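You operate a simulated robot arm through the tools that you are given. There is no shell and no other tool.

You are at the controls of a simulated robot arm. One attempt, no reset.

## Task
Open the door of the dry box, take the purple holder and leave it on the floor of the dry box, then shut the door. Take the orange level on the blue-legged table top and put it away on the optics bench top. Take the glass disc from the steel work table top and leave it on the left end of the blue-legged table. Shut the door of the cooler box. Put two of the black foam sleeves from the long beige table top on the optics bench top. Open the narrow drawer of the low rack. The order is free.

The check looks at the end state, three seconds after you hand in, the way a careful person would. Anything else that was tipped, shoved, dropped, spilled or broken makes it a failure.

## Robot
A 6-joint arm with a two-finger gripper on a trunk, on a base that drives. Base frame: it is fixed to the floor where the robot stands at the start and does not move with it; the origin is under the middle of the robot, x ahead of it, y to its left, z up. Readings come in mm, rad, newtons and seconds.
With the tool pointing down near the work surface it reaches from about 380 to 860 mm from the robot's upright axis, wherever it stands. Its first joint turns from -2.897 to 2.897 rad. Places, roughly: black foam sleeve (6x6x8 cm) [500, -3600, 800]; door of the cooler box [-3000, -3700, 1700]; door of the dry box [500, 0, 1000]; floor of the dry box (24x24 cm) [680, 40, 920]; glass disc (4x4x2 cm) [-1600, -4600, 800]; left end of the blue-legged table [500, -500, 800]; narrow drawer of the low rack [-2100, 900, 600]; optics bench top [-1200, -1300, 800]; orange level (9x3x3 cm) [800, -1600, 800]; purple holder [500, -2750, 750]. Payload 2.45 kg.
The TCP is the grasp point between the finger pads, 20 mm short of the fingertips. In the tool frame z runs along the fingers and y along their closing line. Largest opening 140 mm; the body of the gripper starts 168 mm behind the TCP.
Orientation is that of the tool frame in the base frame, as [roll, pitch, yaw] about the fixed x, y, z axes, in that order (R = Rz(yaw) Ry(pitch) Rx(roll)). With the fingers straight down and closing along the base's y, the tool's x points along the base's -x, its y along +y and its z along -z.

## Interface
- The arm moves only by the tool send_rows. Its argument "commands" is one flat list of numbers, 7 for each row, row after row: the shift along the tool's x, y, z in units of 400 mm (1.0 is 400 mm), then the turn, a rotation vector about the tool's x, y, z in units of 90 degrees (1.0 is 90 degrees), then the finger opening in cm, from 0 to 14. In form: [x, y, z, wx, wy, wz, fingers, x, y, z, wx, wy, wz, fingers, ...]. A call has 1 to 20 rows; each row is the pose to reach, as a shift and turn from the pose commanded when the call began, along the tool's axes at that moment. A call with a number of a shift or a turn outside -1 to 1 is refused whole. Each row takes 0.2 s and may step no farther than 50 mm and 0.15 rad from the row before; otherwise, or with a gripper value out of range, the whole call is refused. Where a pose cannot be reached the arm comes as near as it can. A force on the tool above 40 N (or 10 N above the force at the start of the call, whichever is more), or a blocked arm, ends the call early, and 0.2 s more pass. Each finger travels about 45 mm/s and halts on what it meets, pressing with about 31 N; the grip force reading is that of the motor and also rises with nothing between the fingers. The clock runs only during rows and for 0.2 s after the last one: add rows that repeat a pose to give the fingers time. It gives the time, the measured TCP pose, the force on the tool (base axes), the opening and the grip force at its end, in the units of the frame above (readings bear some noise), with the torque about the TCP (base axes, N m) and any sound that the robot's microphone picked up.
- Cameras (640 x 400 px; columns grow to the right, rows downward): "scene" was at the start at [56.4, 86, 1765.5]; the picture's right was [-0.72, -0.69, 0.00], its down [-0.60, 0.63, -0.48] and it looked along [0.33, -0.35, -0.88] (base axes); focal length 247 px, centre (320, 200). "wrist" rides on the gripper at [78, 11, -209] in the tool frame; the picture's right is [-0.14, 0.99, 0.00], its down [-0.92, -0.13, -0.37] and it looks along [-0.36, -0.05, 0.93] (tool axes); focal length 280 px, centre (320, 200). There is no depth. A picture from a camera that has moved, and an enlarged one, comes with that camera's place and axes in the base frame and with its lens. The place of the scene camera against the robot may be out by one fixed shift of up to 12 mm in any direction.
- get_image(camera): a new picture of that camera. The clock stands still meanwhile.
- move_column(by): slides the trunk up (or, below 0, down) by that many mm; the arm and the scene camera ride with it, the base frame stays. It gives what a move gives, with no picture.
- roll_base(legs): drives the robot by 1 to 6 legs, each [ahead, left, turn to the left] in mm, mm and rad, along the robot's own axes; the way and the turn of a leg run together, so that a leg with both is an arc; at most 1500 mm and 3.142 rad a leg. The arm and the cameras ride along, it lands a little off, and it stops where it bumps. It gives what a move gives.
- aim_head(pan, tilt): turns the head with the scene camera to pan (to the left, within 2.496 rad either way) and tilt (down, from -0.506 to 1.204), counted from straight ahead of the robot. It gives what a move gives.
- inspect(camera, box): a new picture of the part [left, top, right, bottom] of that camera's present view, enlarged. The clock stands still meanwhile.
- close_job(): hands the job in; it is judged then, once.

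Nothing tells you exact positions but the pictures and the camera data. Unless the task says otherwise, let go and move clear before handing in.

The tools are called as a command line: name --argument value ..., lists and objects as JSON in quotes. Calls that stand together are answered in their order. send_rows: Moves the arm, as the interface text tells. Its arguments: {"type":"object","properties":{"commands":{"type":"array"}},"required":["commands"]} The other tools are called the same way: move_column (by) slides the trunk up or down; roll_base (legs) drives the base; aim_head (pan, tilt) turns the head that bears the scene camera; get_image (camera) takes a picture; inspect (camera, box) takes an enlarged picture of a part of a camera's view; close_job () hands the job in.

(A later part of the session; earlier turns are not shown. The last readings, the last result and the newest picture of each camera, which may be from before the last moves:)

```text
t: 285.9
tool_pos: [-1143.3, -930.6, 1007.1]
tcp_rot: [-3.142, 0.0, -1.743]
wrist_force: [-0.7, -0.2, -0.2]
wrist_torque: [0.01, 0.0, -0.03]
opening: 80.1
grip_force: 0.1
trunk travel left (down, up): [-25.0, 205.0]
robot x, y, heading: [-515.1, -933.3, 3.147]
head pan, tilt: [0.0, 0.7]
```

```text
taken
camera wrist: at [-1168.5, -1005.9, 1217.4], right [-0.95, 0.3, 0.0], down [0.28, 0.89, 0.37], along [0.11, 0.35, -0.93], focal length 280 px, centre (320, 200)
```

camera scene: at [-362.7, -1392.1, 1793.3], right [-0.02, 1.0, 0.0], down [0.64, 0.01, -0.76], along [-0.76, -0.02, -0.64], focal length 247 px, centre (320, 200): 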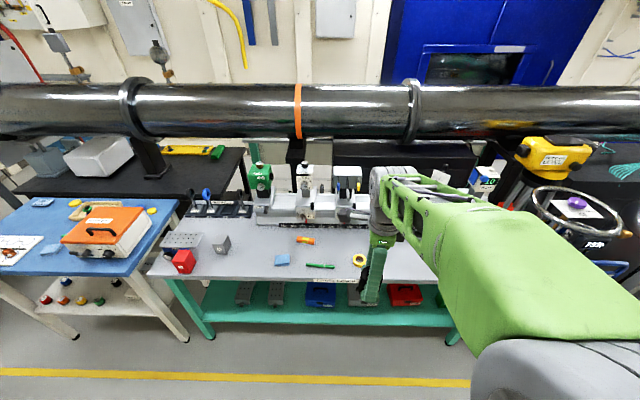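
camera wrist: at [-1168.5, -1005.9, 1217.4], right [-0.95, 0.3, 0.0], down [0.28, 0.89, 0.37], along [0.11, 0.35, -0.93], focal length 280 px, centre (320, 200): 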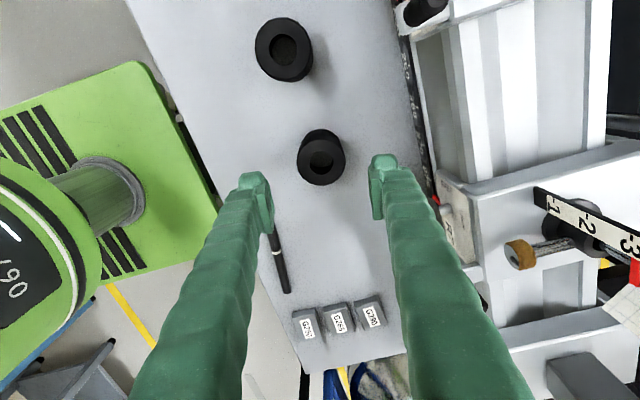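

Both sleeves stand on the optics bench. Next is the purple holder: I'll retract, restore the normal yaw, and drive to it.

send_rows --commands '[0, 0, -0.09, 0, 0, 0, 8, -0.01, -0.05, -0.16, 0, 0, -0.09, 8, -0.018, -0.1, -0.21, 0, 0, -0.18, 8, -0.026, -0.15, -0.26, 0, 0, -0.27, 8, -0.034, -0.2, -0.3, 0, 0, -0.36, 8, -0.042, -0.25, -0.34, 0, 0, -0.45, 8, -0.05, -0.295, -0.375, 0, 0, -0.54, 8, -0.057, -0.335, -0.41, 0, 0, -0.63, 8, -0.063, -0.37, -0.44, 0, 0, -0.72, 8, -0.067, -0.39, -0.4575, 0, 0, -0.81, 8, -0.07, -0.404, -0.4575, 0, 0, -0.9, 8]'

send_rows --commands '[0, 0, 0, 0, 0, -0.07, 8, 0, 0, 0, 0, 0, -0.14, 8, 0, 0, 0, 0, 0, -0.21, 8]'

roll_base --legs '[[-80, 0, 0], [0, 0, -1.57], [0, 0, -1.57], [0, -1450, 0], [0, -350, 0]]'

aim_head --pan 0.1 --tilt 0.65

get_image --camera "scene"

get_image --camera "wrist"

```text
t: 288.3
tool_pos: [-981.0, -930.1, 1188.6]
tcp_rot: [3.141, 0.001, -0.327]
wrist_force: [0.3, 0.7, 0.7]
wrist_torque: [-0.01, -0.03, -0.02]
opening: 80.0
grip_force: 0.1
trunk travel left (down, up): [-25.0, 205.0]
robot x, y, heading: [-511.8, -932.5, 3.138]
head pan, tilt: [0.0, 0.7]
```

```text
t: 289.1
tool_pos: [-980.8, -930.4, 1188.4]
tcp_rot: [-3.14, 0.001, 0.004]
wrist_force: [0.0, 0.6, -0.7]
wrist_torque: [-0.01, -0.02, 0.02]
opening: 79.8
grip_force: 0.1
trunk travel left (down, up): [-25.0, 205.0]
robot x, y, heading: [-512.3, -928.2, 3.143]
head pan, tilt: [0.0, 0.7]
```

```text
t: 313.4
tool_pos: [44.3, -2724.0, 1189.8]
tcp_rot: [3.141, 0.001, -3.134]
wrist_force: [-0.1, -0.4, 0.1]
wrist_torque: [0.02, -0.03, -0.01]
opening: 79.7
grip_force: 0.1
trunk travel left (down, up): [-25.0, 205.0]
robot x, y, heading: [-426.0, -2721.1, 0.006]
head pan, tilt: [0.0, 0.7]
```

```text
t: 314.1
tool_pos: [43.5, -2724.1, 1190.3]
tcp_rot: [3.141, 0.0, -3.135]
wrist_force: [-0.3, 0.4, 0.3]
wrist_torque: [-0.06, 0.0, -0.01]
opening: 80.1
grip_force: 0.1
trunk travel left (down, up): [-25.0, 205.0]
robot x, y, heading: [-421.3, -2725.1, 0.002]
head pan, tilt: [0.099, 0.649]
```

```text
taken
camera scene: at [-326.3, -2581.4, 1797.7], right [0.1, -0.99, 0.0], down [-0.6, -0.06, -0.8], along [0.79, 0.08, -0.6], focal length 247 px, centre (320, 200)
```

scene: 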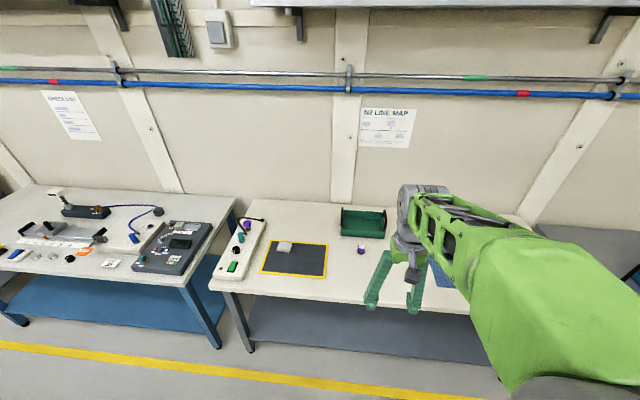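

```text
taken
camera wrist: at [-34.7, -2713.9, 1399.9], right [0.13, 0.99, 0.0], down [0.92, -0.12, 0.37], along [0.37, -0.05, -0.93], focal length 280 px, centre (320, 200)
```

wrist: 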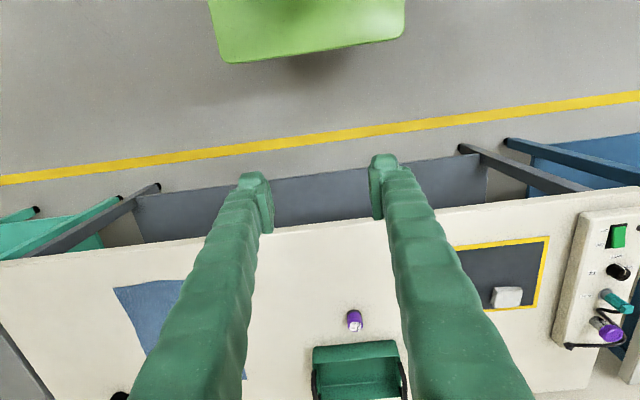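

The purple holder is near (532, -2700). I'll enlarge it in both views.

inspect --camera "wrist" --box '[310, 290, 400, 350]'

inspect --camera "scene" --box '[330, 220, 400, 270]'

```text
6.67 times, centred on (355, 320) of wrist
camera zoom: at [-34.7, -2713.9, 1399.9], right [0.13, 0.99, 0.0], down [0.92, -0.12, 0.37], along [0.37, -0.05, -0.93], focal length 1869 px, centre (87, -600)
```

zoom: 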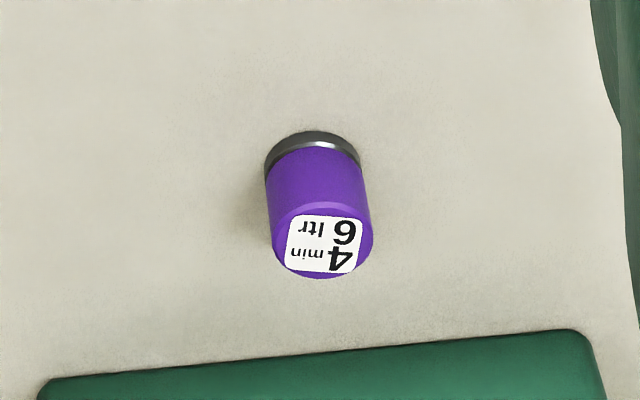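

```text
8.00 times, centred on (365, 245) of scene
camera zoom: at [-326.3, -2581.4, 1797.7], right [0.1, -0.99, 0.0], down [-0.6, -0.06, -0.8], along [0.79, 0.08, -0.6], focal length 1979 px, centre (-40, -160)
```

zoom: 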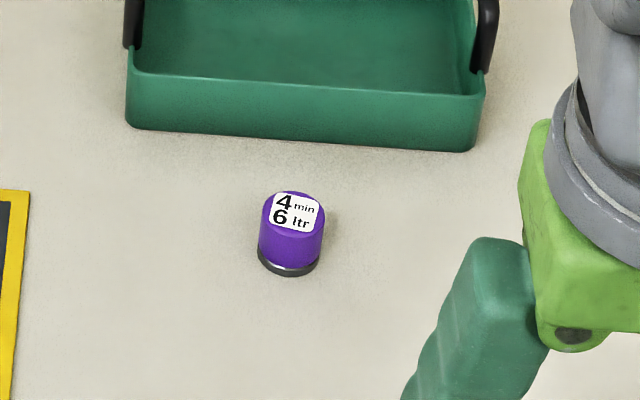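

The holder is a 38 mm cylinder at (537, -2697), z 805–850. It must be gripped with the same tilted tool I will use inside the dry box, so I'll back up to get the reach.

roll_base --legs '[[-127, 28, -0.004]]'

```text
t: 315.3
tool_pos: [-83.8, -2698.4, 1189.9]
tcp_rot: [-3.141, 0.0, -3.139]
wrist_force: [-0.2, 0.1, 0.5]
wrist_torque: [-0.02, -0.07, 0.0]
opening: 80.1
grip_force: 0.0
trunk travel left (down, up): [-25.0, 205.0]
robot x, y, heading: [-549.8, -2694.5, 0.001]
head pan, tilt: [0.099, 0.649]
```

Now I extend and pitch the tool in two moves.

send_rows --commands '[-0.0836, 0, 0.05, 0, -0.0437, 0, 8, -0.1671, 0, 0.1, 0, -0.0873, 0, 8, -0.2507, 0, 0.15, 0, -0.131, 0, 8, -0.3343, 0, 0.2, 0, -0.1746, 0, 8, -0.4179, 0, 0.25, 0, -0.2183, 0, 8, -0.5014, 0, 0.3, 0, -0.2619, 0, 8, -0.585, 0, 0.35, 0, -0.3056, 0, 8]'

```text
t: 316.9
tool_pos: [153.6, -2699.0, 1048.9]
tcp_rot: [-3.141, 0.48, -3.14]
wrist_force: [0.7, -0.9, 0.4]
wrist_torque: [0.02, 0.0, 0.01]
opening: 79.9
grip_force: 0.1
trunk travel left (down, up): [-25.0, 205.0]
robot x, y, heading: [-548.4, -2697.6, -0.002]
head pan, tilt: [0.099, 0.649]
```

send_rows --commands '[-0.0565, 0.0006, 0.0805, 0, -0.0382, 0, 8, -0.113, 0.0013, 0.161, 0, -0.0764, 0, 8, -0.1695, 0.0019, 0.2415, 0, -0.1146, 0, 8, -0.226, 0.0025, 0.322, 0, -0.1528, 0, 7.5, -0.2825, 0.0031, 0.4025, 0, -0.191, 0, 7, -0.339, 0.0038, 0.483, 0, -0.2292, 0, 7, -0.3955, 0.0044, 0.5635, 0, -0.2674, 0, 7, -0.452, 0.005, 0.644, 0, -0.3056, 0, 7]'

get_image --camera "wrist"

```text
t: 318.7
tool_pos: [431.4, -2695.8, 903.5]
tcp_rot: [-3.14, 0.963, -3.141]
wrist_force: [0.4, 0.3, 0.1]
wrist_torque: [-0.01, 0.05, 0.0]
opening: 70.0
grip_force: 0.0
trunk travel left (down, up): [-25.0, 205.0]
robot x, y, heading: [-548.1, -2695.6, -0.003]
head pan, tilt: [0.099, 0.649]
```

```text
taken
camera wrist: at [216.1, -2685.9, 959.4], right [0.08, 0.99, 0.11], down [0.23, -0.13, 0.97], along [0.97, -0.05, -0.23], focal length 280 px, centre (320, 200)
```

wrist: 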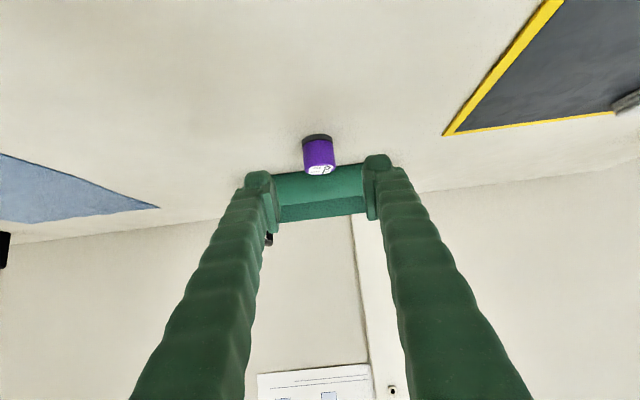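

The holder is dead ahead between the fingers. I'll advance along the tool axis to it, then check.

send_rows --commands '[-0.0123, -0.006, 0.06, 0, 0, 0, 7, -0.0123, -0.006, 0.13, 0, 0, 0, 7, -0.0123, -0.006, 0.2, 0, 0, 0, 7, -0.0123, -0.006, 0.25, 0, 0, 0, 7, -0.0123, -0.006, 0.2948, 0, 0, 0, 7]'

get_image --camera "wrist"

inspect --camera "scene" --box '[300, 180, 420, 280]'

```text
t: 319.9
tool_pos: [531.4, -2700.3, 841.3]
tcp_rot: [-3.139, 0.96, -3.139]
wrist_force: [-0.2, -0.9, 0.4]
wrist_torque: [-0.01, 0.03, 0.01]
opening: 70.0
grip_force: 0.1
trunk travel left (down, up): [-25.0, 205.0]
robot x, y, heading: [-550.3, -2698.0, -0.006]
head pan, tilt: [0.099, 0.649]
```

```text
taken
camera wrist: at [314.5, -2688.6, 897.7], right [0.08, 0.99, 0.11], down [0.23, -0.13, 0.97], along [0.97, -0.05, -0.23], focal length 280 px, centre (320, 200)
```

wrist: 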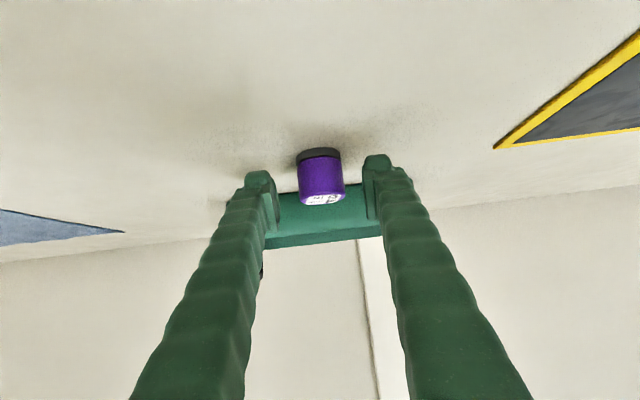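

```text
4.00 times, centred on (360, 230) of scene
camera zoom: at [-451.3, -2554.5, 1797.7], right [0.1, -1.0, 0.0], down [-0.6, -0.06, -0.8], along [0.79, 0.08, -0.6], focal length 989 px, centre (160, 80)
```

zoom: 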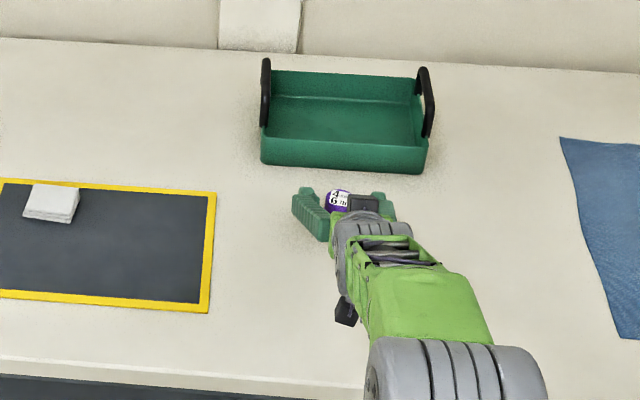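

The holder is centred between the pads. I'll close on it.

send_rows --commands '[0, 0, 0, 0, 0, 0, 5, 0, 0, 0, 0, 0, 0, 3.5, 0, 0, 0, 0, 0, 0, 3, 0, 0, 0, 0, 0, 0, 3, 0, 0, 0, 0, 0, 0, 3]'

get_image --camera "wrist"

```text
t: 321.1
tool_pos: [530.3, -2699.9, 841.6]
tcp_rot: [-3.141, 0.959, -3.14]
wrist_force: [0.4, -0.3, -0.1]
wrist_torque: [-0.01, -0.02, 0.01]
opening: 36.4
grip_force: 31.0
trunk travel left (down, up): [-25.0, 205.0]
robot x, y, heading: [-549.3, -2699.4, -0.002]
head pan, tilt: [0.099, 0.649]
```

```text
taken
camera wrist: at [314.2, -2688.6, 898.0], right [0.08, 0.99, 0.11], down [0.23, -0.13, 0.97], along [0.97, -0.05, -0.23], focal length 280 px, centre (320, 200)
```

wrist: 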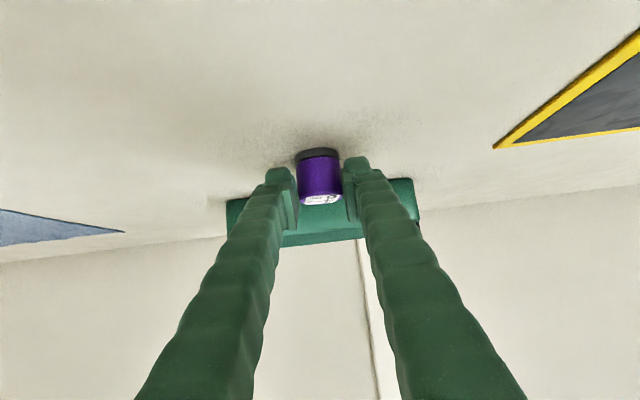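

Gripped (36.4 mm). I'll lift it 100 mm straight up.

send_rows --commands '[-0.03, 0, -0.021, 0, 0, 0, 3, -0.115, 0, -0.0805, 0, 0, 0, 3, -0.205, 0, -0.1434, 0, 0, 0, 3]'

get_image --camera "wrist"

```text
t: 321.9
tool_pos: [530.5, -2700.5, 934.4]
tcp_rot: [-3.136, 0.959, -3.14]
wrist_force: [0.1, 0.3, -1.3]
wrist_torque: [0.01, -0.02, 0.03]
opening: 36.6
grip_force: 31.3
out of reach, approached as far as the arm can: row 3
trunk travel left (down, up): [-25.0, 205.0]
robot x, y, heading: [-550.8, -2696.2, -0.004]
head pan, tilt: [0.099, 0.649]
```

```text
taken
camera wrist: at [313.8, -2689.0, 990.8], right [0.08, 0.99, 0.11], down [0.23, -0.13, 0.97], along [0.97, -0.05, -0.23], focal length 280 px, centre (320, 200)
```

wrist: 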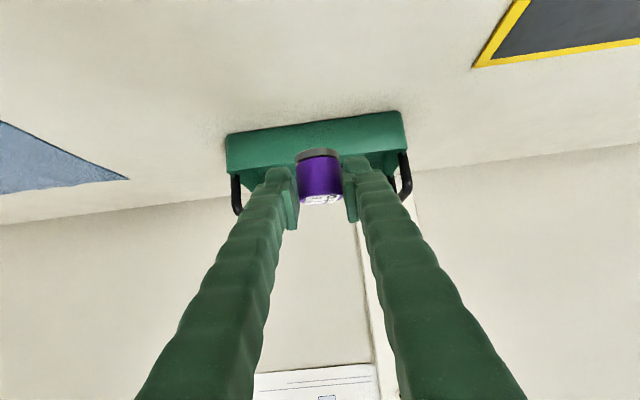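

The lift is done, near the reach limit. I'll now retract and bring the tool back to vertical for driving.

send_rows --commands '[0.0305, 0.0005, -0.0937, 0, 0.0305, 0, 3, 0.061, 0.001, -0.1874, 0, 0.061, 0, 3, 0.0915, 0.0015, -0.2811, 0, 0.0915, 0, 3, 0.122, 0.002, -0.3748, 0, 0.122, 0, 3, 0.1525, 0.0025, -0.4685, 0, 0.1525, 0, 3, 0.183, 0.003, -0.5622, 0, 0.183, 0, 3, 0.2135, 0.0035, -0.6559, 0, 0.2135, 0, 3, 0.244, 0.004, -0.7496, 0, 0.244, 0, 3, 0.2745, 0.0045, -0.8433, 0, 0.2745, 0, 3, 0.305, 0.005, -0.937, 0, 0.305, 0, 3]'

```text
t: 324.1
tool_pos: [151.0, -2698.5, 1049.6]
tcp_rot: [-3.14, 0.482, -3.139]
wrist_force: [-0.2, 0.8, -0.2]
wrist_torque: [-0.03, 0.01, -0.05]
opening: 36.8
grip_force: 30.9
trunk travel left (down, up): [-25.0, 205.0]
robot x, y, heading: [-548.9, -2694.1, -0.005]
head pan, tilt: [0.099, 0.649]
```

send_rows --commands '[0.0509, 0, -0.083, 0, 0.0438, 0, 3, 0.1017, 0, -0.166, 0, 0.0877, 0, 3, 0.1526, 0, -0.249, 0, 0.1315, 0, 3, 0.2034, 0, -0.332, 0, 0.1753, 0, 3, 0.2543, 0, -0.415, 0, 0.2191, 0, 3, 0.3051, 0, -0.498, 0, 0.263, 0, 3, 0.356, 0, -0.581, 0, 0.3068, 0, 3]'

get_image --camera "wrist"

```text
t: 325.7
tool_pos: [-80.6, -2697.0, 1191.7]
tcp_rot: [-3.141, -0.002, -3.138]
wrist_force: [-0.1, -0.6, -1.5]
wrist_torque: [-0.01, -0.04, -0.02]
opening: 36.9
grip_force: 31.5
trunk travel left (down, up): [-25.0, 205.0]
robot x, y, heading: [-547.2, -2695.2, -0.001]
head pan, tilt: [0.099, 0.649]
```

```text
taken
camera wrist: at [-159.1, -2686.9, 1401.9], right [0.14, 0.99, 0.0], down [0.92, -0.13, 0.37], along [0.36, -0.05, -0.93], focal length 280 px, centre (320, 200)
```

wrist: 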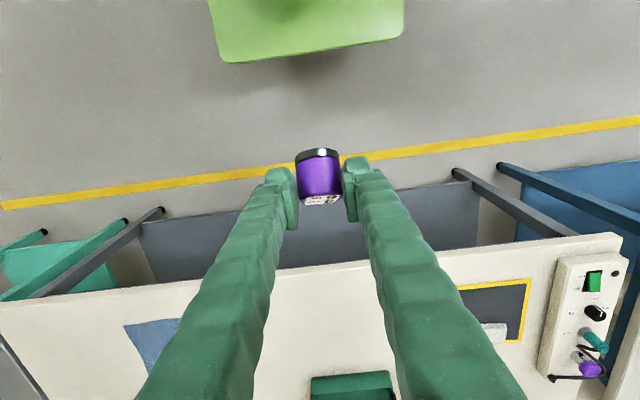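

The holder is held securely. I'll drive to the dry box along the aisle.

roll_base --legs '[[150, 1300, 0], [0, 1435, 0]]'

aim_head --pan 0.0 --tilt 0.7

get_image --camera "scene"

get_image --camera "wrist"

```text
t: 349.7
tool_pos: [62.0, 40.0, 1191.5]
tcp_rot: [3.141, -0.003, -3.132]
wrist_force: [-0.5, -0.8, -1.6]
wrist_torque: [-0.02, -0.05, 0.03]
opening: 36.2
grip_force: 31.2
trunk travel left (down, up): [-25.0, 205.0]
robot x, y, heading: [-409.5, 35.3, 0.009]
head pan, tilt: [0.099, 0.649]
```

```text
t: 350.4
tool_pos: [61.5, 39.7, 1191.0]
tcp_rot: [3.141, -0.001, -3.133]
wrist_force: [0.6, 0.1, -0.5]
wrist_torque: [0.02, 0.0, -0.01]
opening: 36.6
grip_force: 31.2
trunk travel left (down, up): [-25.0, 205.0]
robot x, y, heading: [-410.1, 35.8, 0.009]
head pan, tilt: [0.0, 0.7]
```

```text
taken
camera scene: at [-312.5, 172.0, 1793.4], right [0.01, -1.0, 0.0], down [-0.64, 0.0, -0.77], along [0.77, 0.01, -0.64], focal length 247 px, centre (320, 200)
```

scene: 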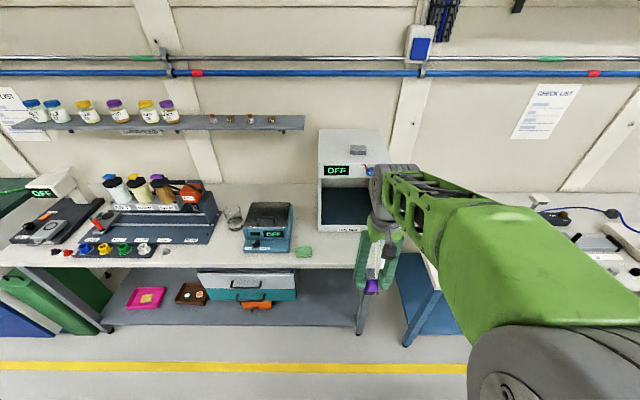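

```text
taken
camera wrist: at [-17.0, 50.4, 1401.3], right [0.13, 0.99, 0.0], down [0.92, -0.12, 0.37], along [0.36, -0.05, -0.93], focal length 280 px, centre (320, 200)
```

wrist: 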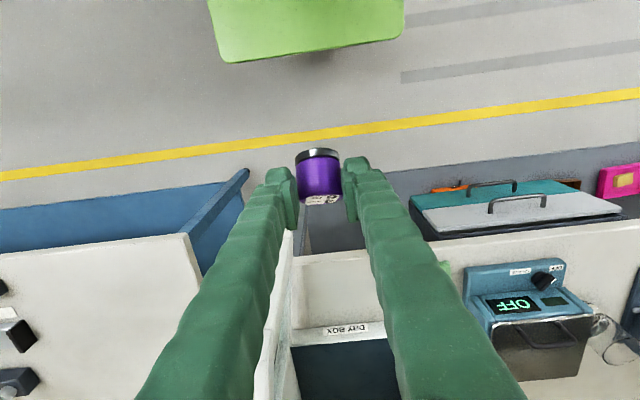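

The door is still open. I'll back up, square the heading, and extend the arm in front of the opening.

roll_base --legs '[[-200, 5, -0.009]]'

send_rows --commands '[-0.0836, 0, 0.05, 0, -0.0437, 0, 3, -0.1671, 0, 0.1, 0, -0.0873, 0, 3, -0.2507, 0, 0.15, 0, -0.131, 0, 3, -0.3343, 0, 0.2, 0, -0.1746, 0, 3, -0.4179, 0, 0.25, 0, -0.2183, 0, 3, -0.5014, 0, 0.3, 0, -0.2619, 0, 3, -0.585, 0, 0.35, 0, -0.3056, 0, 3]'

```text
t: 352.0
tool_pos: [-138.2, 39.6, 1191.2]
tcp_rot: [3.142, 0.002, 3.139]
wrist_force: [0.2, 0.8, -0.7]
wrist_torque: [-0.02, -0.06, -0.03]
opening: 36.1
grip_force: 30.9
trunk travel left (down, up): [-25.0, 205.0]
robot x, y, heading: [-605.7, 42.3, -0.001]
head pan, tilt: [0.0, 0.7]
```

```text
t: 353.6
tool_pos: [97.6, 39.4, 1049.7]
tcp_rot: [-3.14, 0.481, 3.139]
wrist_force: [0.1, 0.6, -1.5]
wrist_torque: [-0.01, 0.0, -0.06]
opening: 36.2
grip_force: 30.8
trunk travel left (down, up): [-25.0, 205.0]
robot x, y, heading: [-605.1, 39.6, -0.004]
head pan, tilt: [0.0, 0.7]
```

send_rows --commands '[-0.0889, 0, 0.0606, 0, -0.0381, 0, 3, -0.1778, 0, 0.1213, 0, -0.0763, 0, 3, -0.2666, 0, 0.1819, 0, -0.1144, 0, 3, -0.3555, 0, 0.2425, 0, -0.1525, 0, 3, -0.4444, 0, 0.3031, 0, -0.1906, 0, 3, -0.5333, 0, 0.3638, 0, -0.2288, 0, 3, -0.6221, 0, 0.4244, 0, -0.2669, 0, 3, -0.711, 0, 0.485, 0, -0.305, 0, 3]'

get_image --camera "wrist"

get_image --camera "scene"

```text
t: 355.4
tool_pos: [439.3, 40.2, 1008.6]
tcp_rot: [-3.14, 0.961, -3.141]
wrist_force: [0.2, -1.2, -0.7]
wrist_torque: [-0.01, -0.01, -0.01]
opening: 36.2
grip_force: 30.9
trunk travel left (down, up): [-25.0, 205.0]
robot x, y, heading: [-603.5, 41.9, -0.004]
head pan, tilt: [0.0, 0.7]
```

```text
taken
camera wrist: at [223.3, 50.8, 1066.2], right [0.08, 0.99, 0.11], down [0.23, -0.13, 0.97], along [0.97, -0.05, -0.24], focal length 280 px, centre (320, 200)
```

wrist: 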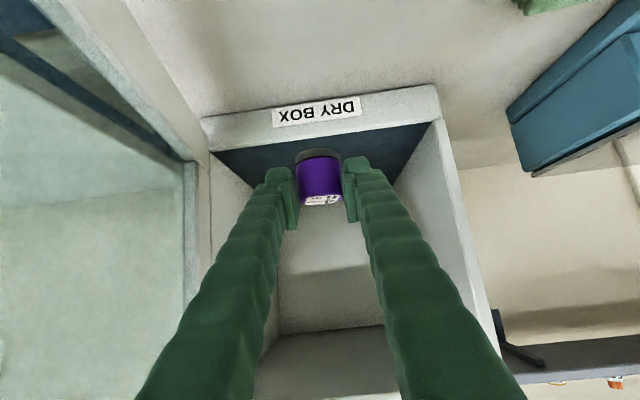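

```text
taken
camera scene: at [-508.7, 175.7, 1793.2], right [0.0, -1.0, 0.0], down [-0.64, 0.0, -0.76], along [0.76, 0.0, -0.64], focal length 247 px, centre (320, 200)
```

scene: 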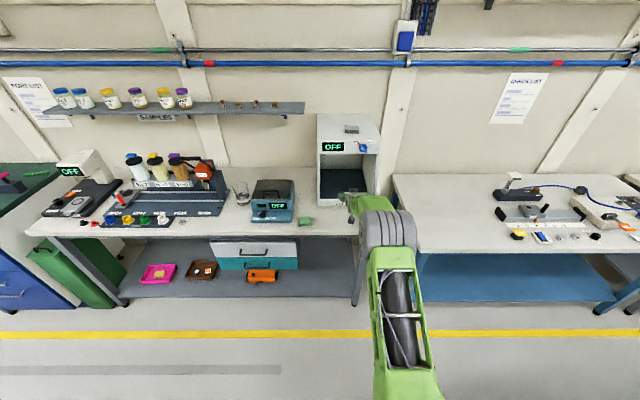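

The tool is squarely in front of the opening with the holder above the lip. I'll drive forward 215 mm to carry it inside.

roll_base --legs '[[120, 0, 0]]'

get_image --camera "wrist"

```text
t: 356.6
tool_pos: [558.2, 39.4, 1008.1]
tcp_rot: [-3.141, 0.955, 3.141]
wrist_force: [0.8, 0.0, -0.9]
wrist_torque: [-0.03, 0.04, 0.01]
opening: 36.3
grip_force: 31.0
trunk travel left (down, up): [-25.0, 205.0]
robot x, y, heading: [-488.5, 41.3, -0.006]
head pan, tilt: [0.0, 0.7]
```

```text
taken
camera wrist: at [342.3, 50.3, 1066.0], right [0.08, 0.99, 0.11], down [0.23, -0.13, 0.97], along [0.97, -0.05, -0.24], focal length 280 px, centre (320, 200)
```

wrist: 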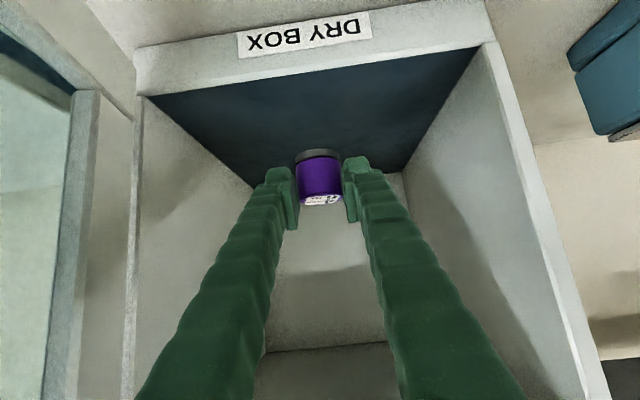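

Centred nicely. Another 105 mm forward.

roll_base --legs '[[105, 0, 0]]'

get_image --camera "wrist"

inspect --camera "scene" --box '[260, 80, 440, 260]'

```text
t: 357.8
tool_pos: [663.4, 38.0, 1007.6]
tcp_rot: [-3.139, 0.957, 3.141]
wrist_force: [0.0, -0.5, -1.2]
wrist_torque: [-0.02, 0.01, 0.02]
opening: 36.3
grip_force: 30.9
trunk travel left (down, up): [-25.0, 205.0]
robot x, y, heading: [-380.6, 45.2, -0.006]
head pan, tilt: [0.0, 0.7]
```

```text
taken
camera wrist: at [447.2, 49.5, 1065.7], right [0.08, 0.99, 0.11], down [0.23, -0.13, 0.96], along [0.97, -0.05, -0.24], focal length 280 px, centre (320, 200)
```

wrist: 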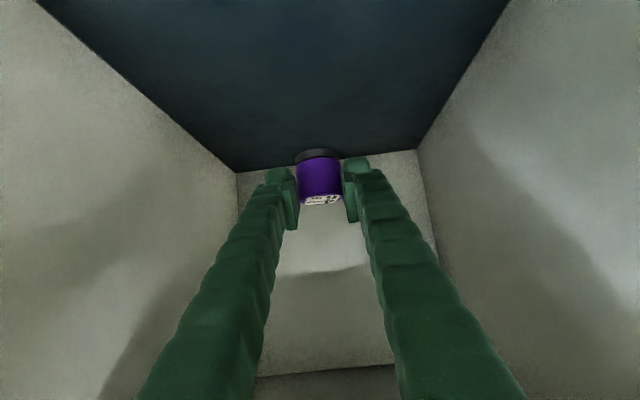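

```text
2.22 times, centred on (350, 170) of scene
camera zoom: at [-284.0, 174.8, 1793.2], right [0.0, -1.0, 0.0], down [-0.64, 0.0, -0.76], along [0.76, 0.0, -0.64], focal length 550 px, centre (253, 267)
```

zoom: 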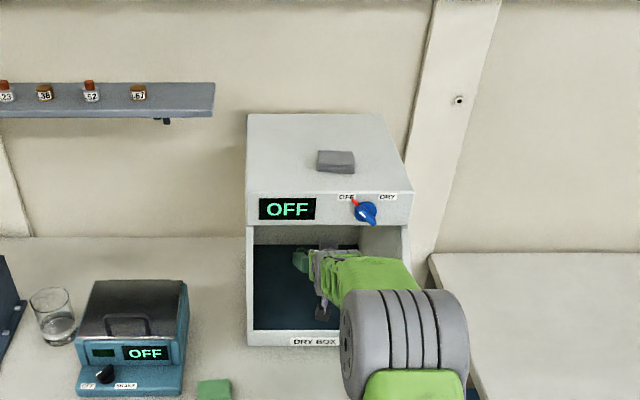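

The holder is inside over the floor. I'll lower it 44 mm.

send_rows --commands '[0.03, 0, 0.0212, 0, 0, 0, 3, 0.06, 0, 0.0423, 0, 0, 0, 3, 0.09, 0, 0.0634, 0, 0, 0, 3]'

```text
t: 358.6
tool_pos: [662.6, 38.1, 964.6]
tcp_rot: [-3.141, 0.96, 3.139]
wrist_force: [-0.6, -0.6, 0.1]
wrist_torque: [-0.03, 0.05, 0.04]
opening: 36.1
grip_force: 30.9
trunk travel left (down, up): [-25.0, 205.0]
robot x, y, heading: [-384.9, 44.2, -0.003]
head pan, tilt: [0.0, 0.7]
```

send_rows --commands '[0.008, 0, 0.0057, 0, 0, 0, 3]'

```text
t: 359.0
tool_pos: [662.9, 39.3, 960.2]
tcp_rot: [-3.141, 0.955, 3.14]
wrist_force: [0.4, 0.2, -0.9]
wrist_torque: [-0.03, 0.0, 0.01]
opening: 36.1
grip_force: 30.9
trunk travel left (down, up): [-25.0, 205.0]
robot x, y, heading: [-380.6, 39.7, -0.003]
head pan, tilt: [0.0, 0.7]
```

send_rows --commands '[0.006, 0, 0.0043, 0, 0, 0, 3]'

```text
t: 359.4
tool_pos: [662.1, 38.6, 957.6]
tcp_rot: [-3.14, 0.956, 3.139]
wrist_force: [-1.4, -0.3, -1.3]
wrist_torque: [0.01, 0.03, -0.01]
opening: 36.5
grip_force: 31.7
trunk travel left (down, up): [-25.0, 205.0]
robot x, y, heading: [-382.1, 45.7, -0.005]
head pan, tilt: [0.0, 0.7]
```

send_rows --commands '[0.006, 0, 0.0043, 0, 0, 0, 3]'

get_image --camera "wrist"

```text
t: 359.8
tool_pos: [662.9, 38.8, 955.4]
tcp_rot: [3.141, 0.958, 3.139]
wrist_force: [0.2, 0.4, -1.1]
wrist_torque: [-0.02, 0.02, 0.02]
opening: 36.2
grip_force: 31.6
trunk travel left (down, up): [-25.0, 205.0]
robot x, y, heading: [-384.7, 41.9, 0.001]
head pan, tilt: [0.0, 0.7]
```

```text
taken
camera wrist: at [446.5, 49.6, 1012.0], right [0.08, 0.99, 0.11], down [0.23, -0.13, 0.97], along [0.97, -0.05, -0.24], focal length 280 px, centre (320, 200)
```

wrist: 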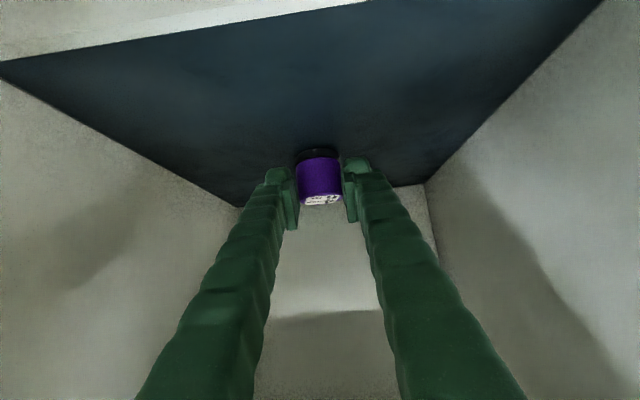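

No contact yet; continuing in small steps.

send_rows --commands '[0.006, 0, 0.0043, 0, 0, 0, 3]'

```text
t: 360.2
tool_pos: [662.4, 39.5, 951.6]
tcp_rot: [-3.14, 0.959, 3.141]
wrist_force: [-0.9, 0.7, -0.5]
wrist_torque: [0.0, 0.01, 0.0]
opening: 36.4
grip_force: 31.1
trunk travel left (down, up): [-25.0, 205.0]
robot x, y, heading: [-383.3, 40.6, -0.001]
head pan, tilt: [0.0, 0.7]
```

send_rows --commands '[0.006, 0, 0.0043, 0, 0, 0, 3]'

```text
t: 360.6
tool_pos: [663.0, 38.8, 951.2]
tcp_rot: [-3.14, 0.961, 3.141]
wrist_force: [-1.2, -0.1, 3.7]
wrist_torque: [-0.08, -0.01, 0.0]
opening: 36.1
grip_force: 31.0
trunk travel left (down, up): [-25.0, 205.0]
robot x, y, heading: [-383.4, 42.3, -0.001]
head pan, tilt: [0.0, 0.7]
```

Contact is felt (about 5 N). I'll open the fingers and look.

send_rows --commands '[0, 0, 0, 0, 0, 0, 4, 0, 0, 0, 0, 0, 0, 5, 0, 0, 0, 0, 0, 0, 6.5, 0, 0, 0, 0, 0, 0, 6.5]'

get_image --camera "wrist"

```text
t: 361.6
tool_pos: [662.0, 38.3, 949.3]
tcp_rot: [-3.139, 0.959, 3.14]
wrist_force: [-0.2, 0.1, 0.2]
wrist_torque: [0.0, -0.02, -0.01]
opening: 65.1
grip_force: 0.1
trunk travel left (down, up): [-25.0, 205.0]
robot x, y, heading: [-382.4, 38.1, -0.004]
head pan, tilt: [0.0, 0.7]
```

```text
taken
camera wrist: at [446.5, 49.6, 1006.5], right [0.08, 0.99, 0.11], down [0.23, -0.13, 0.97], along [0.97, -0.05, -0.24], focal length 280 px, centre (320, 200)
```

wrist: 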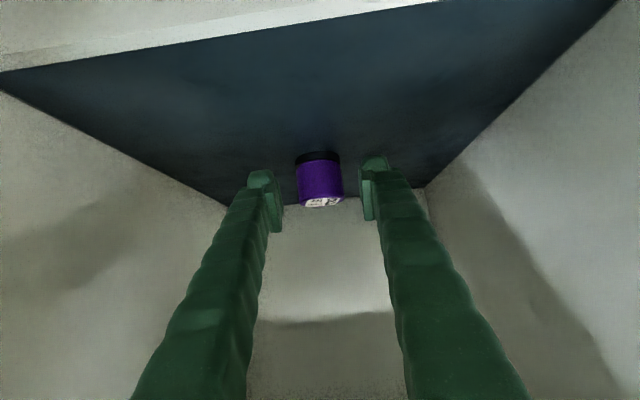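

The holder stands on the dry box floor. I'll withdraw up and back along the tool axis, then drive back out.

send_rows --commands '[0, 0, -0.05, 0, 0, 0, 6.5, 0, 0, -0.11, 0, 0, 0, 6.5, 0, 0, -0.17, 0, 0, 0, 6.5]'

roll_base --legs '[[-215, 0, 0]]'

get_image --camera "wrist"

get_image --camera "scene"

```text
t: 362.4
tool_pos: [606.0, 40.2, 989.9]
tcp_rot: [-3.139, 0.959, -3.141]
wrist_force: [-0.4, 0.6, -0.4]
wrist_torque: [0.0, -0.02, -0.02]
opening: 64.9
grip_force: 0.1
trunk travel left (down, up): [-25.0, 205.0]
robot x, y, heading: [-380.3, 42.2, -0.007]
head pan, tilt: [0.0, 0.7]
```

```text
t: 364.0
tool_pos: [392.1, 42.2, 989.0]
tcp_rot: [-3.139, 0.958, -3.141]
wrist_force: [0.2, 0.0, 0.6]
wrist_torque: [0.0, -0.02, -0.01]
opening: 65.0
grip_force: 0.1
trunk travel left (down, up): [-25.0, 205.0]
robot x, y, heading: [-600.8, 41.9, -0.001]
head pan, tilt: [0.0, 0.7]
```

```text
taken
camera wrist: at [175.4, 52.7, 1046.3], right [0.08, 0.99, 0.11], down [0.23, -0.13, 0.97], along [0.97, -0.05, -0.24], focal length 280 px, centre (320, 200)
```

wrist: 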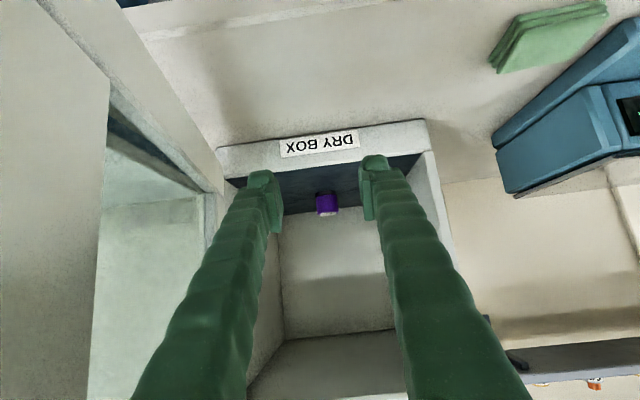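

```text
taken
camera scene: at [-501.7, 175.6, 1793.4], right [0.0, -1.0, 0.0], down [-0.64, 0.0, -0.77], along [0.77, 0.0, -0.64], focal length 247 px, centre (320, 200)
```

scene: 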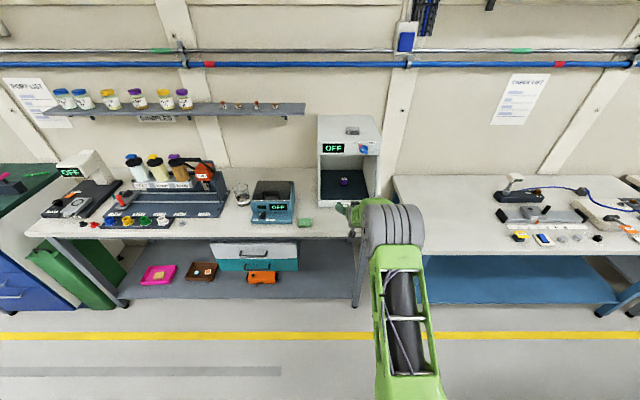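

The holder sits inside. Now I'll retract the arm to the carry pose to get around the door and push it shut from its outer side.

send_rows --commands '[0.0411, 0, -0.0964, 0, 0.0434, 0, 4, 0.0823, 0, -0.1929, 0, 0.0869, 0, 2, 0.1234, 0, -0.2893, 0, 0.1303, 0, 0, 0.1646, 0, -0.3857, 0, 0.1737, 0, 0, 0.2057, 0, -0.4821, 0, 0.2171, 0, 0, 0.2469, 0, -0.5786, 0, 0.2606, 0, 0, 0.288, 0, -0.675, 0, 0.304, 0, 0]'

send_rows --commands '[0.0509, 0, -0.083, 0, 0.0438, 0, 0, 0.1017, 0, -0.166, 0, 0.0877, 0, 0, 0.1526, 0, -0.249, 0, 0.1315, 0, 0, 0.2034, 0, -0.332, 0, 0.1753, 0, 0, 0.2543, 0, -0.415, 0, 0.2191, 0, 0, 0.3051, 0, -0.498, 0, 0.263, 0, 0, 0.356, 0, -0.581, 0, 0.3068, 0, 0]'

```text
t: 365.6
tool_pos: [105.2, 40.1, 1049.4]
tcp_rot: [3.142, 0.478, -3.14]
wrist_force: [0.3, -0.4, -0.2]
wrist_torque: [0.03, -0.03, -0.02]
opening: 0.1
grip_force: 29.3
trunk travel left (down, up): [-25.0, 205.0]
robot x, y, heading: [-593.9, 43.4, -0.002]
head pan, tilt: [0.0, 0.7]
```

```text
t: 367.2
tool_pos: [-127.7, 42.9, 1190.6]
tcp_rot: [3.14, -0.002, 3.141]
wrist_force: [0.5, 0.1, 0.5]
wrist_torque: [0.0, -0.02, 0.01]
opening: 0.1
grip_force: 29.3
trunk travel left (down, up): [-25.0, 205.0]
robot x, y, heading: [-599.0, 44.6, -0.001]
head pan, tilt: [0.0, 0.7]
```

I'll go around the free end of the open door to its outer side.

roll_base --legs '[[0, -190, 0], [270, 0, 0]]'

get_image --camera "scene"

get_image --camera "wrist"

```text
t: 371.0
tool_pos: [139.6, -147.8, 1190.5]
tcp_rot: [-3.141, -0.002, -3.14]
wrist_force: [-0.2, -0.1, 1.0]
wrist_torque: [0.0, 0.07, 0.0]
opening: 0.0
grip_force: 29.6
trunk travel left (down, up): [-25.0, 205.0]
robot x, y, heading: [-331.6, -150.5, -0.003]
head pan, tilt: [0.0, 0.7]
```

```text
taken
camera scene: at [-233.1, -15.6, 1793.3], right [0.0, -1.0, 0.0], down [-0.64, 0.0, -0.76], along [0.76, 0.0, -0.64], focal length 247 px, centre (320, 200)
```

scene: 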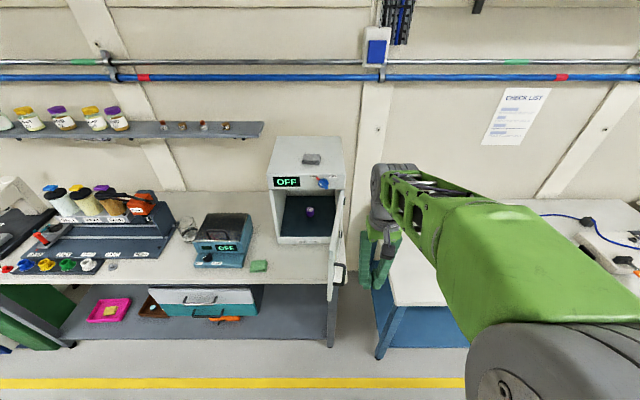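

```text
taken
camera wrist: at [62.4, -137.4, 1400.4], right [0.14, 0.99, 0.0], down [0.92, -0.13, 0.37], along [0.36, -0.05, -0.93], focal length 280 px, centre (320, 200)
```

wrist: 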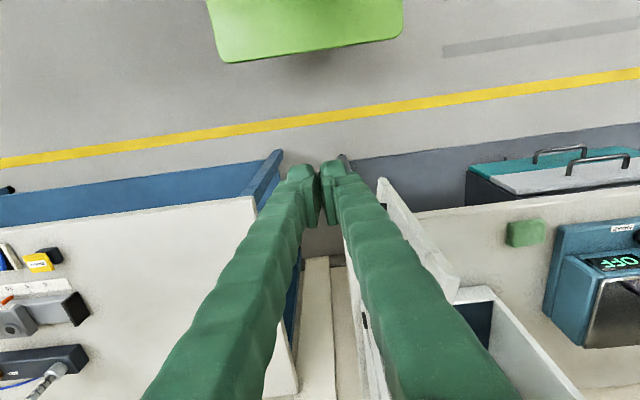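

The door stands at about 76°, free edge near (247, -40). I'll bring the closed fingers, pointing down, to its outer side.

send_rows --commands '[-0.1075, -0.015, 0, 0, 0, 0, 0, -0.215, -0.03, 0, 0, 0, 0, 0, -0.321, -0.043, 0, 0, 0, 0, 0, -0.321, -0.043, 0.1, 0, 0, 0, 0, -0.321, -0.043, 0.2, 0, 0, 0, 0, -0.321, -0.043, 0.3, 0, 0, 0, 0, -0.321, -0.043, 0.326, 0, 0, 0, 0]'

get_image --camera "wrist"

inspect --camera "scene" --box '[250, 120, 430, 320]'

```text
t: 372.6
tool_pos: [268.7, -165.2, 1059.5]
tcp_rot: [-3.141, -0.002, -3.139]
wrist_force: [0.2, -0.1, 0.5]
wrist_torque: [-0.01, 0.02, 0.01]
opening: 0.0
grip_force: 29.4
trunk travel left (down, up): [-25.0, 205.0]
robot x, y, heading: [-328.7, -149.8, 0.0]
head pan, tilt: [0.0, 0.7]
```

```text
taken
camera wrist: at [190.1, -153.9, 1269.6], right [0.14, 0.99, 0.0], down [0.92, -0.13, 0.37], along [0.36, -0.05, -0.93], focal length 280 px, centre (320, 200)
```

wrist: 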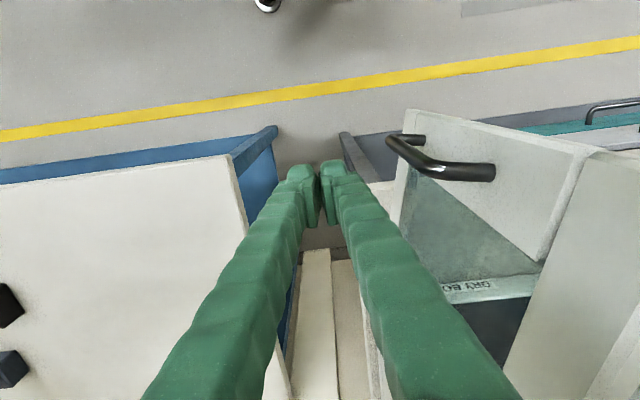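

```text
2.00 times, centred on (340, 220) of scene
camera zoom: at [-234.0, -15.6, 1793.4], right [0.0, -1.0, 0.0], down [-0.64, 0.0, -0.76], along [0.76, 0.0, -0.64], focal length 495 px, centre (280, 160)
```

zoom: 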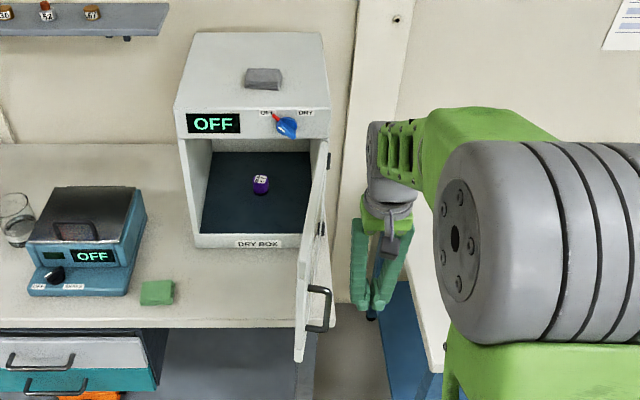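

The finger is outside the door, clear of the handle. I'll push along the hinge arc gently down to about 20°.

send_rows --commands '[-0.018, 0.1005, 0, 0, 0, 0, 0, -0.038, 0.2005, 0, 0, 0, 0, 0, -0.0475, 0.25, 0, 0, 0, 0, 0, -0.057, 0.303, 0, 0, 0, 0, 0, -0.0745, 0.351, 0, 0, 0, 0, 0, -0.092, 0.4, 0, 0, 0, 0, 0, -0.116, 0.4455, 0, 0, 0, 0, 0, -0.144, 0.489, 0, 0, 0, 0, 0, -0.1775, 0.529, 0, 0, 0, 0, 0, -0.211, 0.568, 0, 0, 0, 0, 0, -0.25, 0.601, 0, 0, 0, 0, 0, -0.29, 0.634, 0, 0, 0, 0, 0, -0.335, 0.66, 0, 0, 0, 0, 0, -0.3795, 0.6855, 0, 0, 0, 0, 0]'

get_image --camera "wrist"

get_image --camera "scene"

```text
t: 375.6
tool_pos: [420.6, 108.5, 1058.5]
tcp_rot: [-3.14, -0.002, 3.141]
wrist_force: [2.9, -8.0, -1.4]
wrist_torque: [0.21, 0.0, 0.0]
opening: 0.1
grip_force: 29.5
trunk travel left (down, up): [-25.0, 205.0]
robot x, y, heading: [-330.6, -150.3, -0.003]
head pan, tilt: [0.0, 0.7]
```

```text
taken
camera wrist: at [342.1, 118.0, 1269.7], right [0.14, 0.99, 0.0], down [0.92, -0.13, 0.37], along [0.36, -0.05, -0.93], focal length 280 px, centre (320, 200)
```

wrist: 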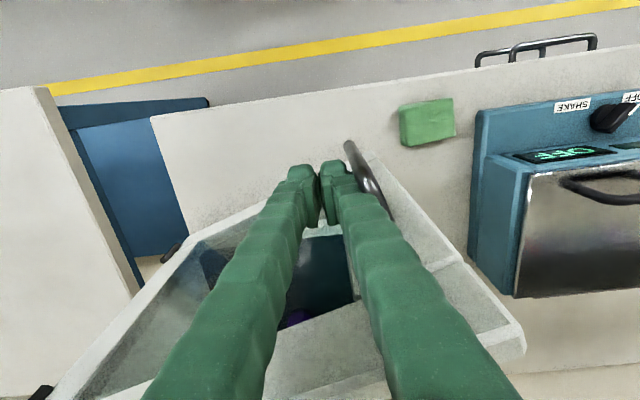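

```text
taken
camera scene: at [-233.5, -16.6, 1793.4], right [0.0, -1.0, 0.0], down [-0.64, 0.0, -0.76], along [0.76, 0.0, -0.64], focal length 247 px, centre (320, 200)
```

scene: 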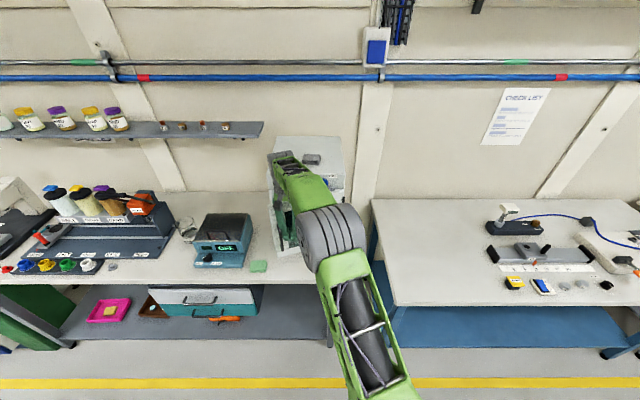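

The door is nearly shut, roughly 25° left. I'll push a little further, staying clear of the control panel above.

send_rows --commands '[-0.0235, -0.006, 0, 0, 0, 0, 0, -0.061, 0.006, 0, 0, 0, 0, 0, -0.1, 0.016, 0, 0, 0, 0, 0]'

get_image --camera "wrist"

```text
t: 376.4
tool_pos: [459.8, 115.3, 1059.7]
tcp_rot: [3.141, 0.0, -3.141]
wrist_force: [0.7, 0.1, 0.7]
wrist_torque: [0.0, 0.03, -0.03]
opening: 0.1
grip_force: 29.3
trunk travel left (down, up): [-25.0, 205.0]
robot x, y, heading: [-331.5, -146.8, 0.001]
head pan, tilt: [0.0, 0.7]
```

```text
taken
camera wrist: at [382.1, 126.0, 1269.8], right [0.14, 0.99, 0.0], down [0.92, -0.13, 0.37], along [0.36, -0.05, -0.93], focal length 280 px, centre (320, 200)
```

wrist: 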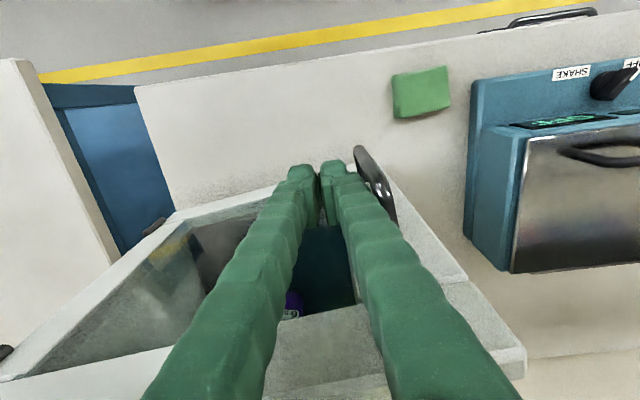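

inspect --camera "scene" --box '[230, 110, 370, 270]'

```text
2.50 times, centred on (300, 190) of scene
camera zoom: at [-233.5, -15.5, 1793.3], right [0.0, -1.0, 0.0], down [-0.64, 0.0, -0.76], along [0.76, 0.0, -0.64], focal length 618 px, centre (370, 225)
```

zoom: 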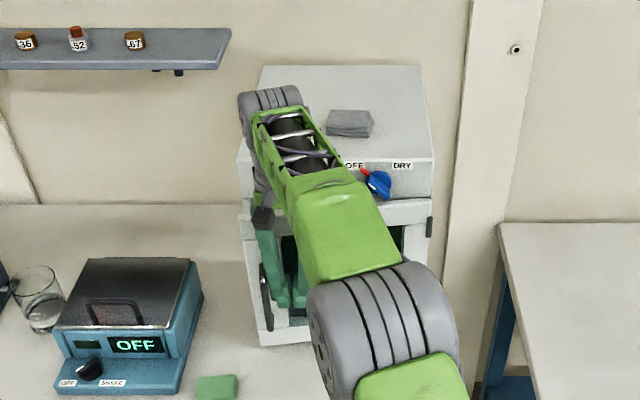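

The door looks almost shut. I'll retreat, then finish closing from the front with a tilted tool, so the gripper body stays clear of the panel.

send_rows --commands '[0.1, 0, 0, 0, 0, 0, 0, 0.2, 0, -0.05, 0, 0, 0, 0, 0.29, -0.04, -0.1, 0, 0, 0, 0, 0.37, -0.1, -0.15, 0, 0, 0, 0, 0.45, -0.17, -0.19, 0, 0, 0, 0, 0.52, -0.25, -0.22, 0, 0, 0, 0, 0.59, -0.33, -0.25, 0, 0, 0, 0, 0.655, -0.415, -0.28, 0, 0, 0, 0, 0.715, -0.5, -0.3, 0, 0, 0, 0, 0.77, -0.58, -0.32, 0, 0, 0, 0, 0.815, -0.655, -0.325, 0, 0, 0, 0]'

roll_base --legs '[[-270, 0, 0], [0, 295, 0]]'

get_image --camera "scene"

```text
t: 378.8
tool_pos: [134.4, -147.8, 1191.0]
tcp_rot: [-3.141, -0.002, -3.141]
wrist_force: [-0.1, -0.4, 0.0]
wrist_torque: [0.04, 0.01, 0.01]
opening: 0.0
grip_force: 29.6
trunk travel left (down, up): [-25.0, 205.0]
robot x, y, heading: [-336.0, -148.1, -0.006]
head pan, tilt: [0.0, 0.7]
```

```text
t: 383.5
tool_pos: [-134.1, 149.8, 1189.9]
tcp_rot: [3.141, -0.003, -3.138]
wrist_force: [-1.1, -0.2, 0.2]
wrist_torque: [0.0, -0.01, -0.02]
opening: 0.0
grip_force: 29.7
trunk travel left (down, up): [-25.0, 205.0]
robot x, y, heading: [-600.9, 145.3, 0.002]
head pan, tilt: [0.0, 0.7]
```

```text
taken
camera scene: at [-503.8, 280.4, 1793.3], right [0.0, -1.0, 0.0], down [-0.64, 0.0, -0.76], along [0.76, 0.0, -0.64], focal length 247 px, centre (320, 200)
```

scene: 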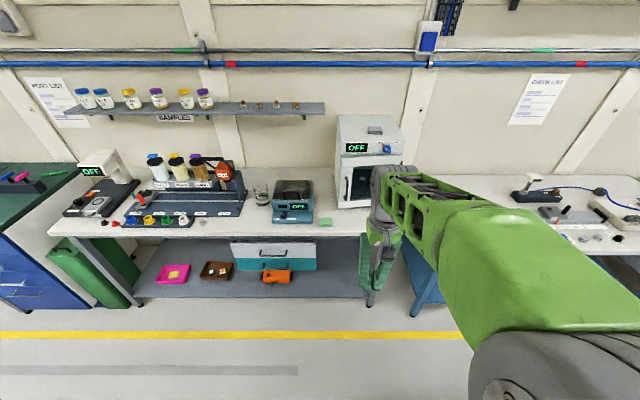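

inspect --camera "scene" --box '[315, 100, 425, 230]'

```text
3.08 times, centred on (370, 165) of scene
camera zoom: at [-503.8, 280.4, 1793.3], right [0.0, -1.0, 0.0], down [-0.64, 0.0, -0.76], along [0.76, 0.0, -0.64], focal length 761 px, centre (166, 308)
```

zoom: 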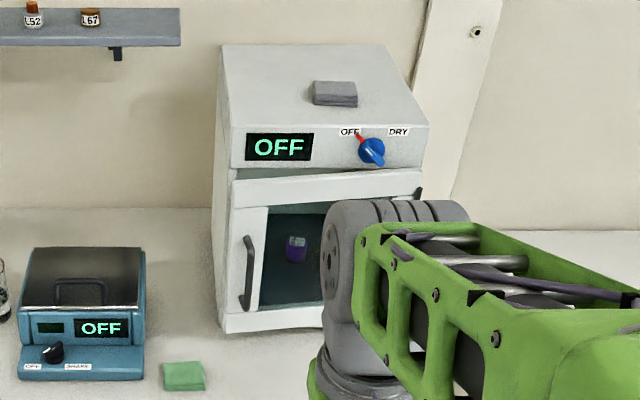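

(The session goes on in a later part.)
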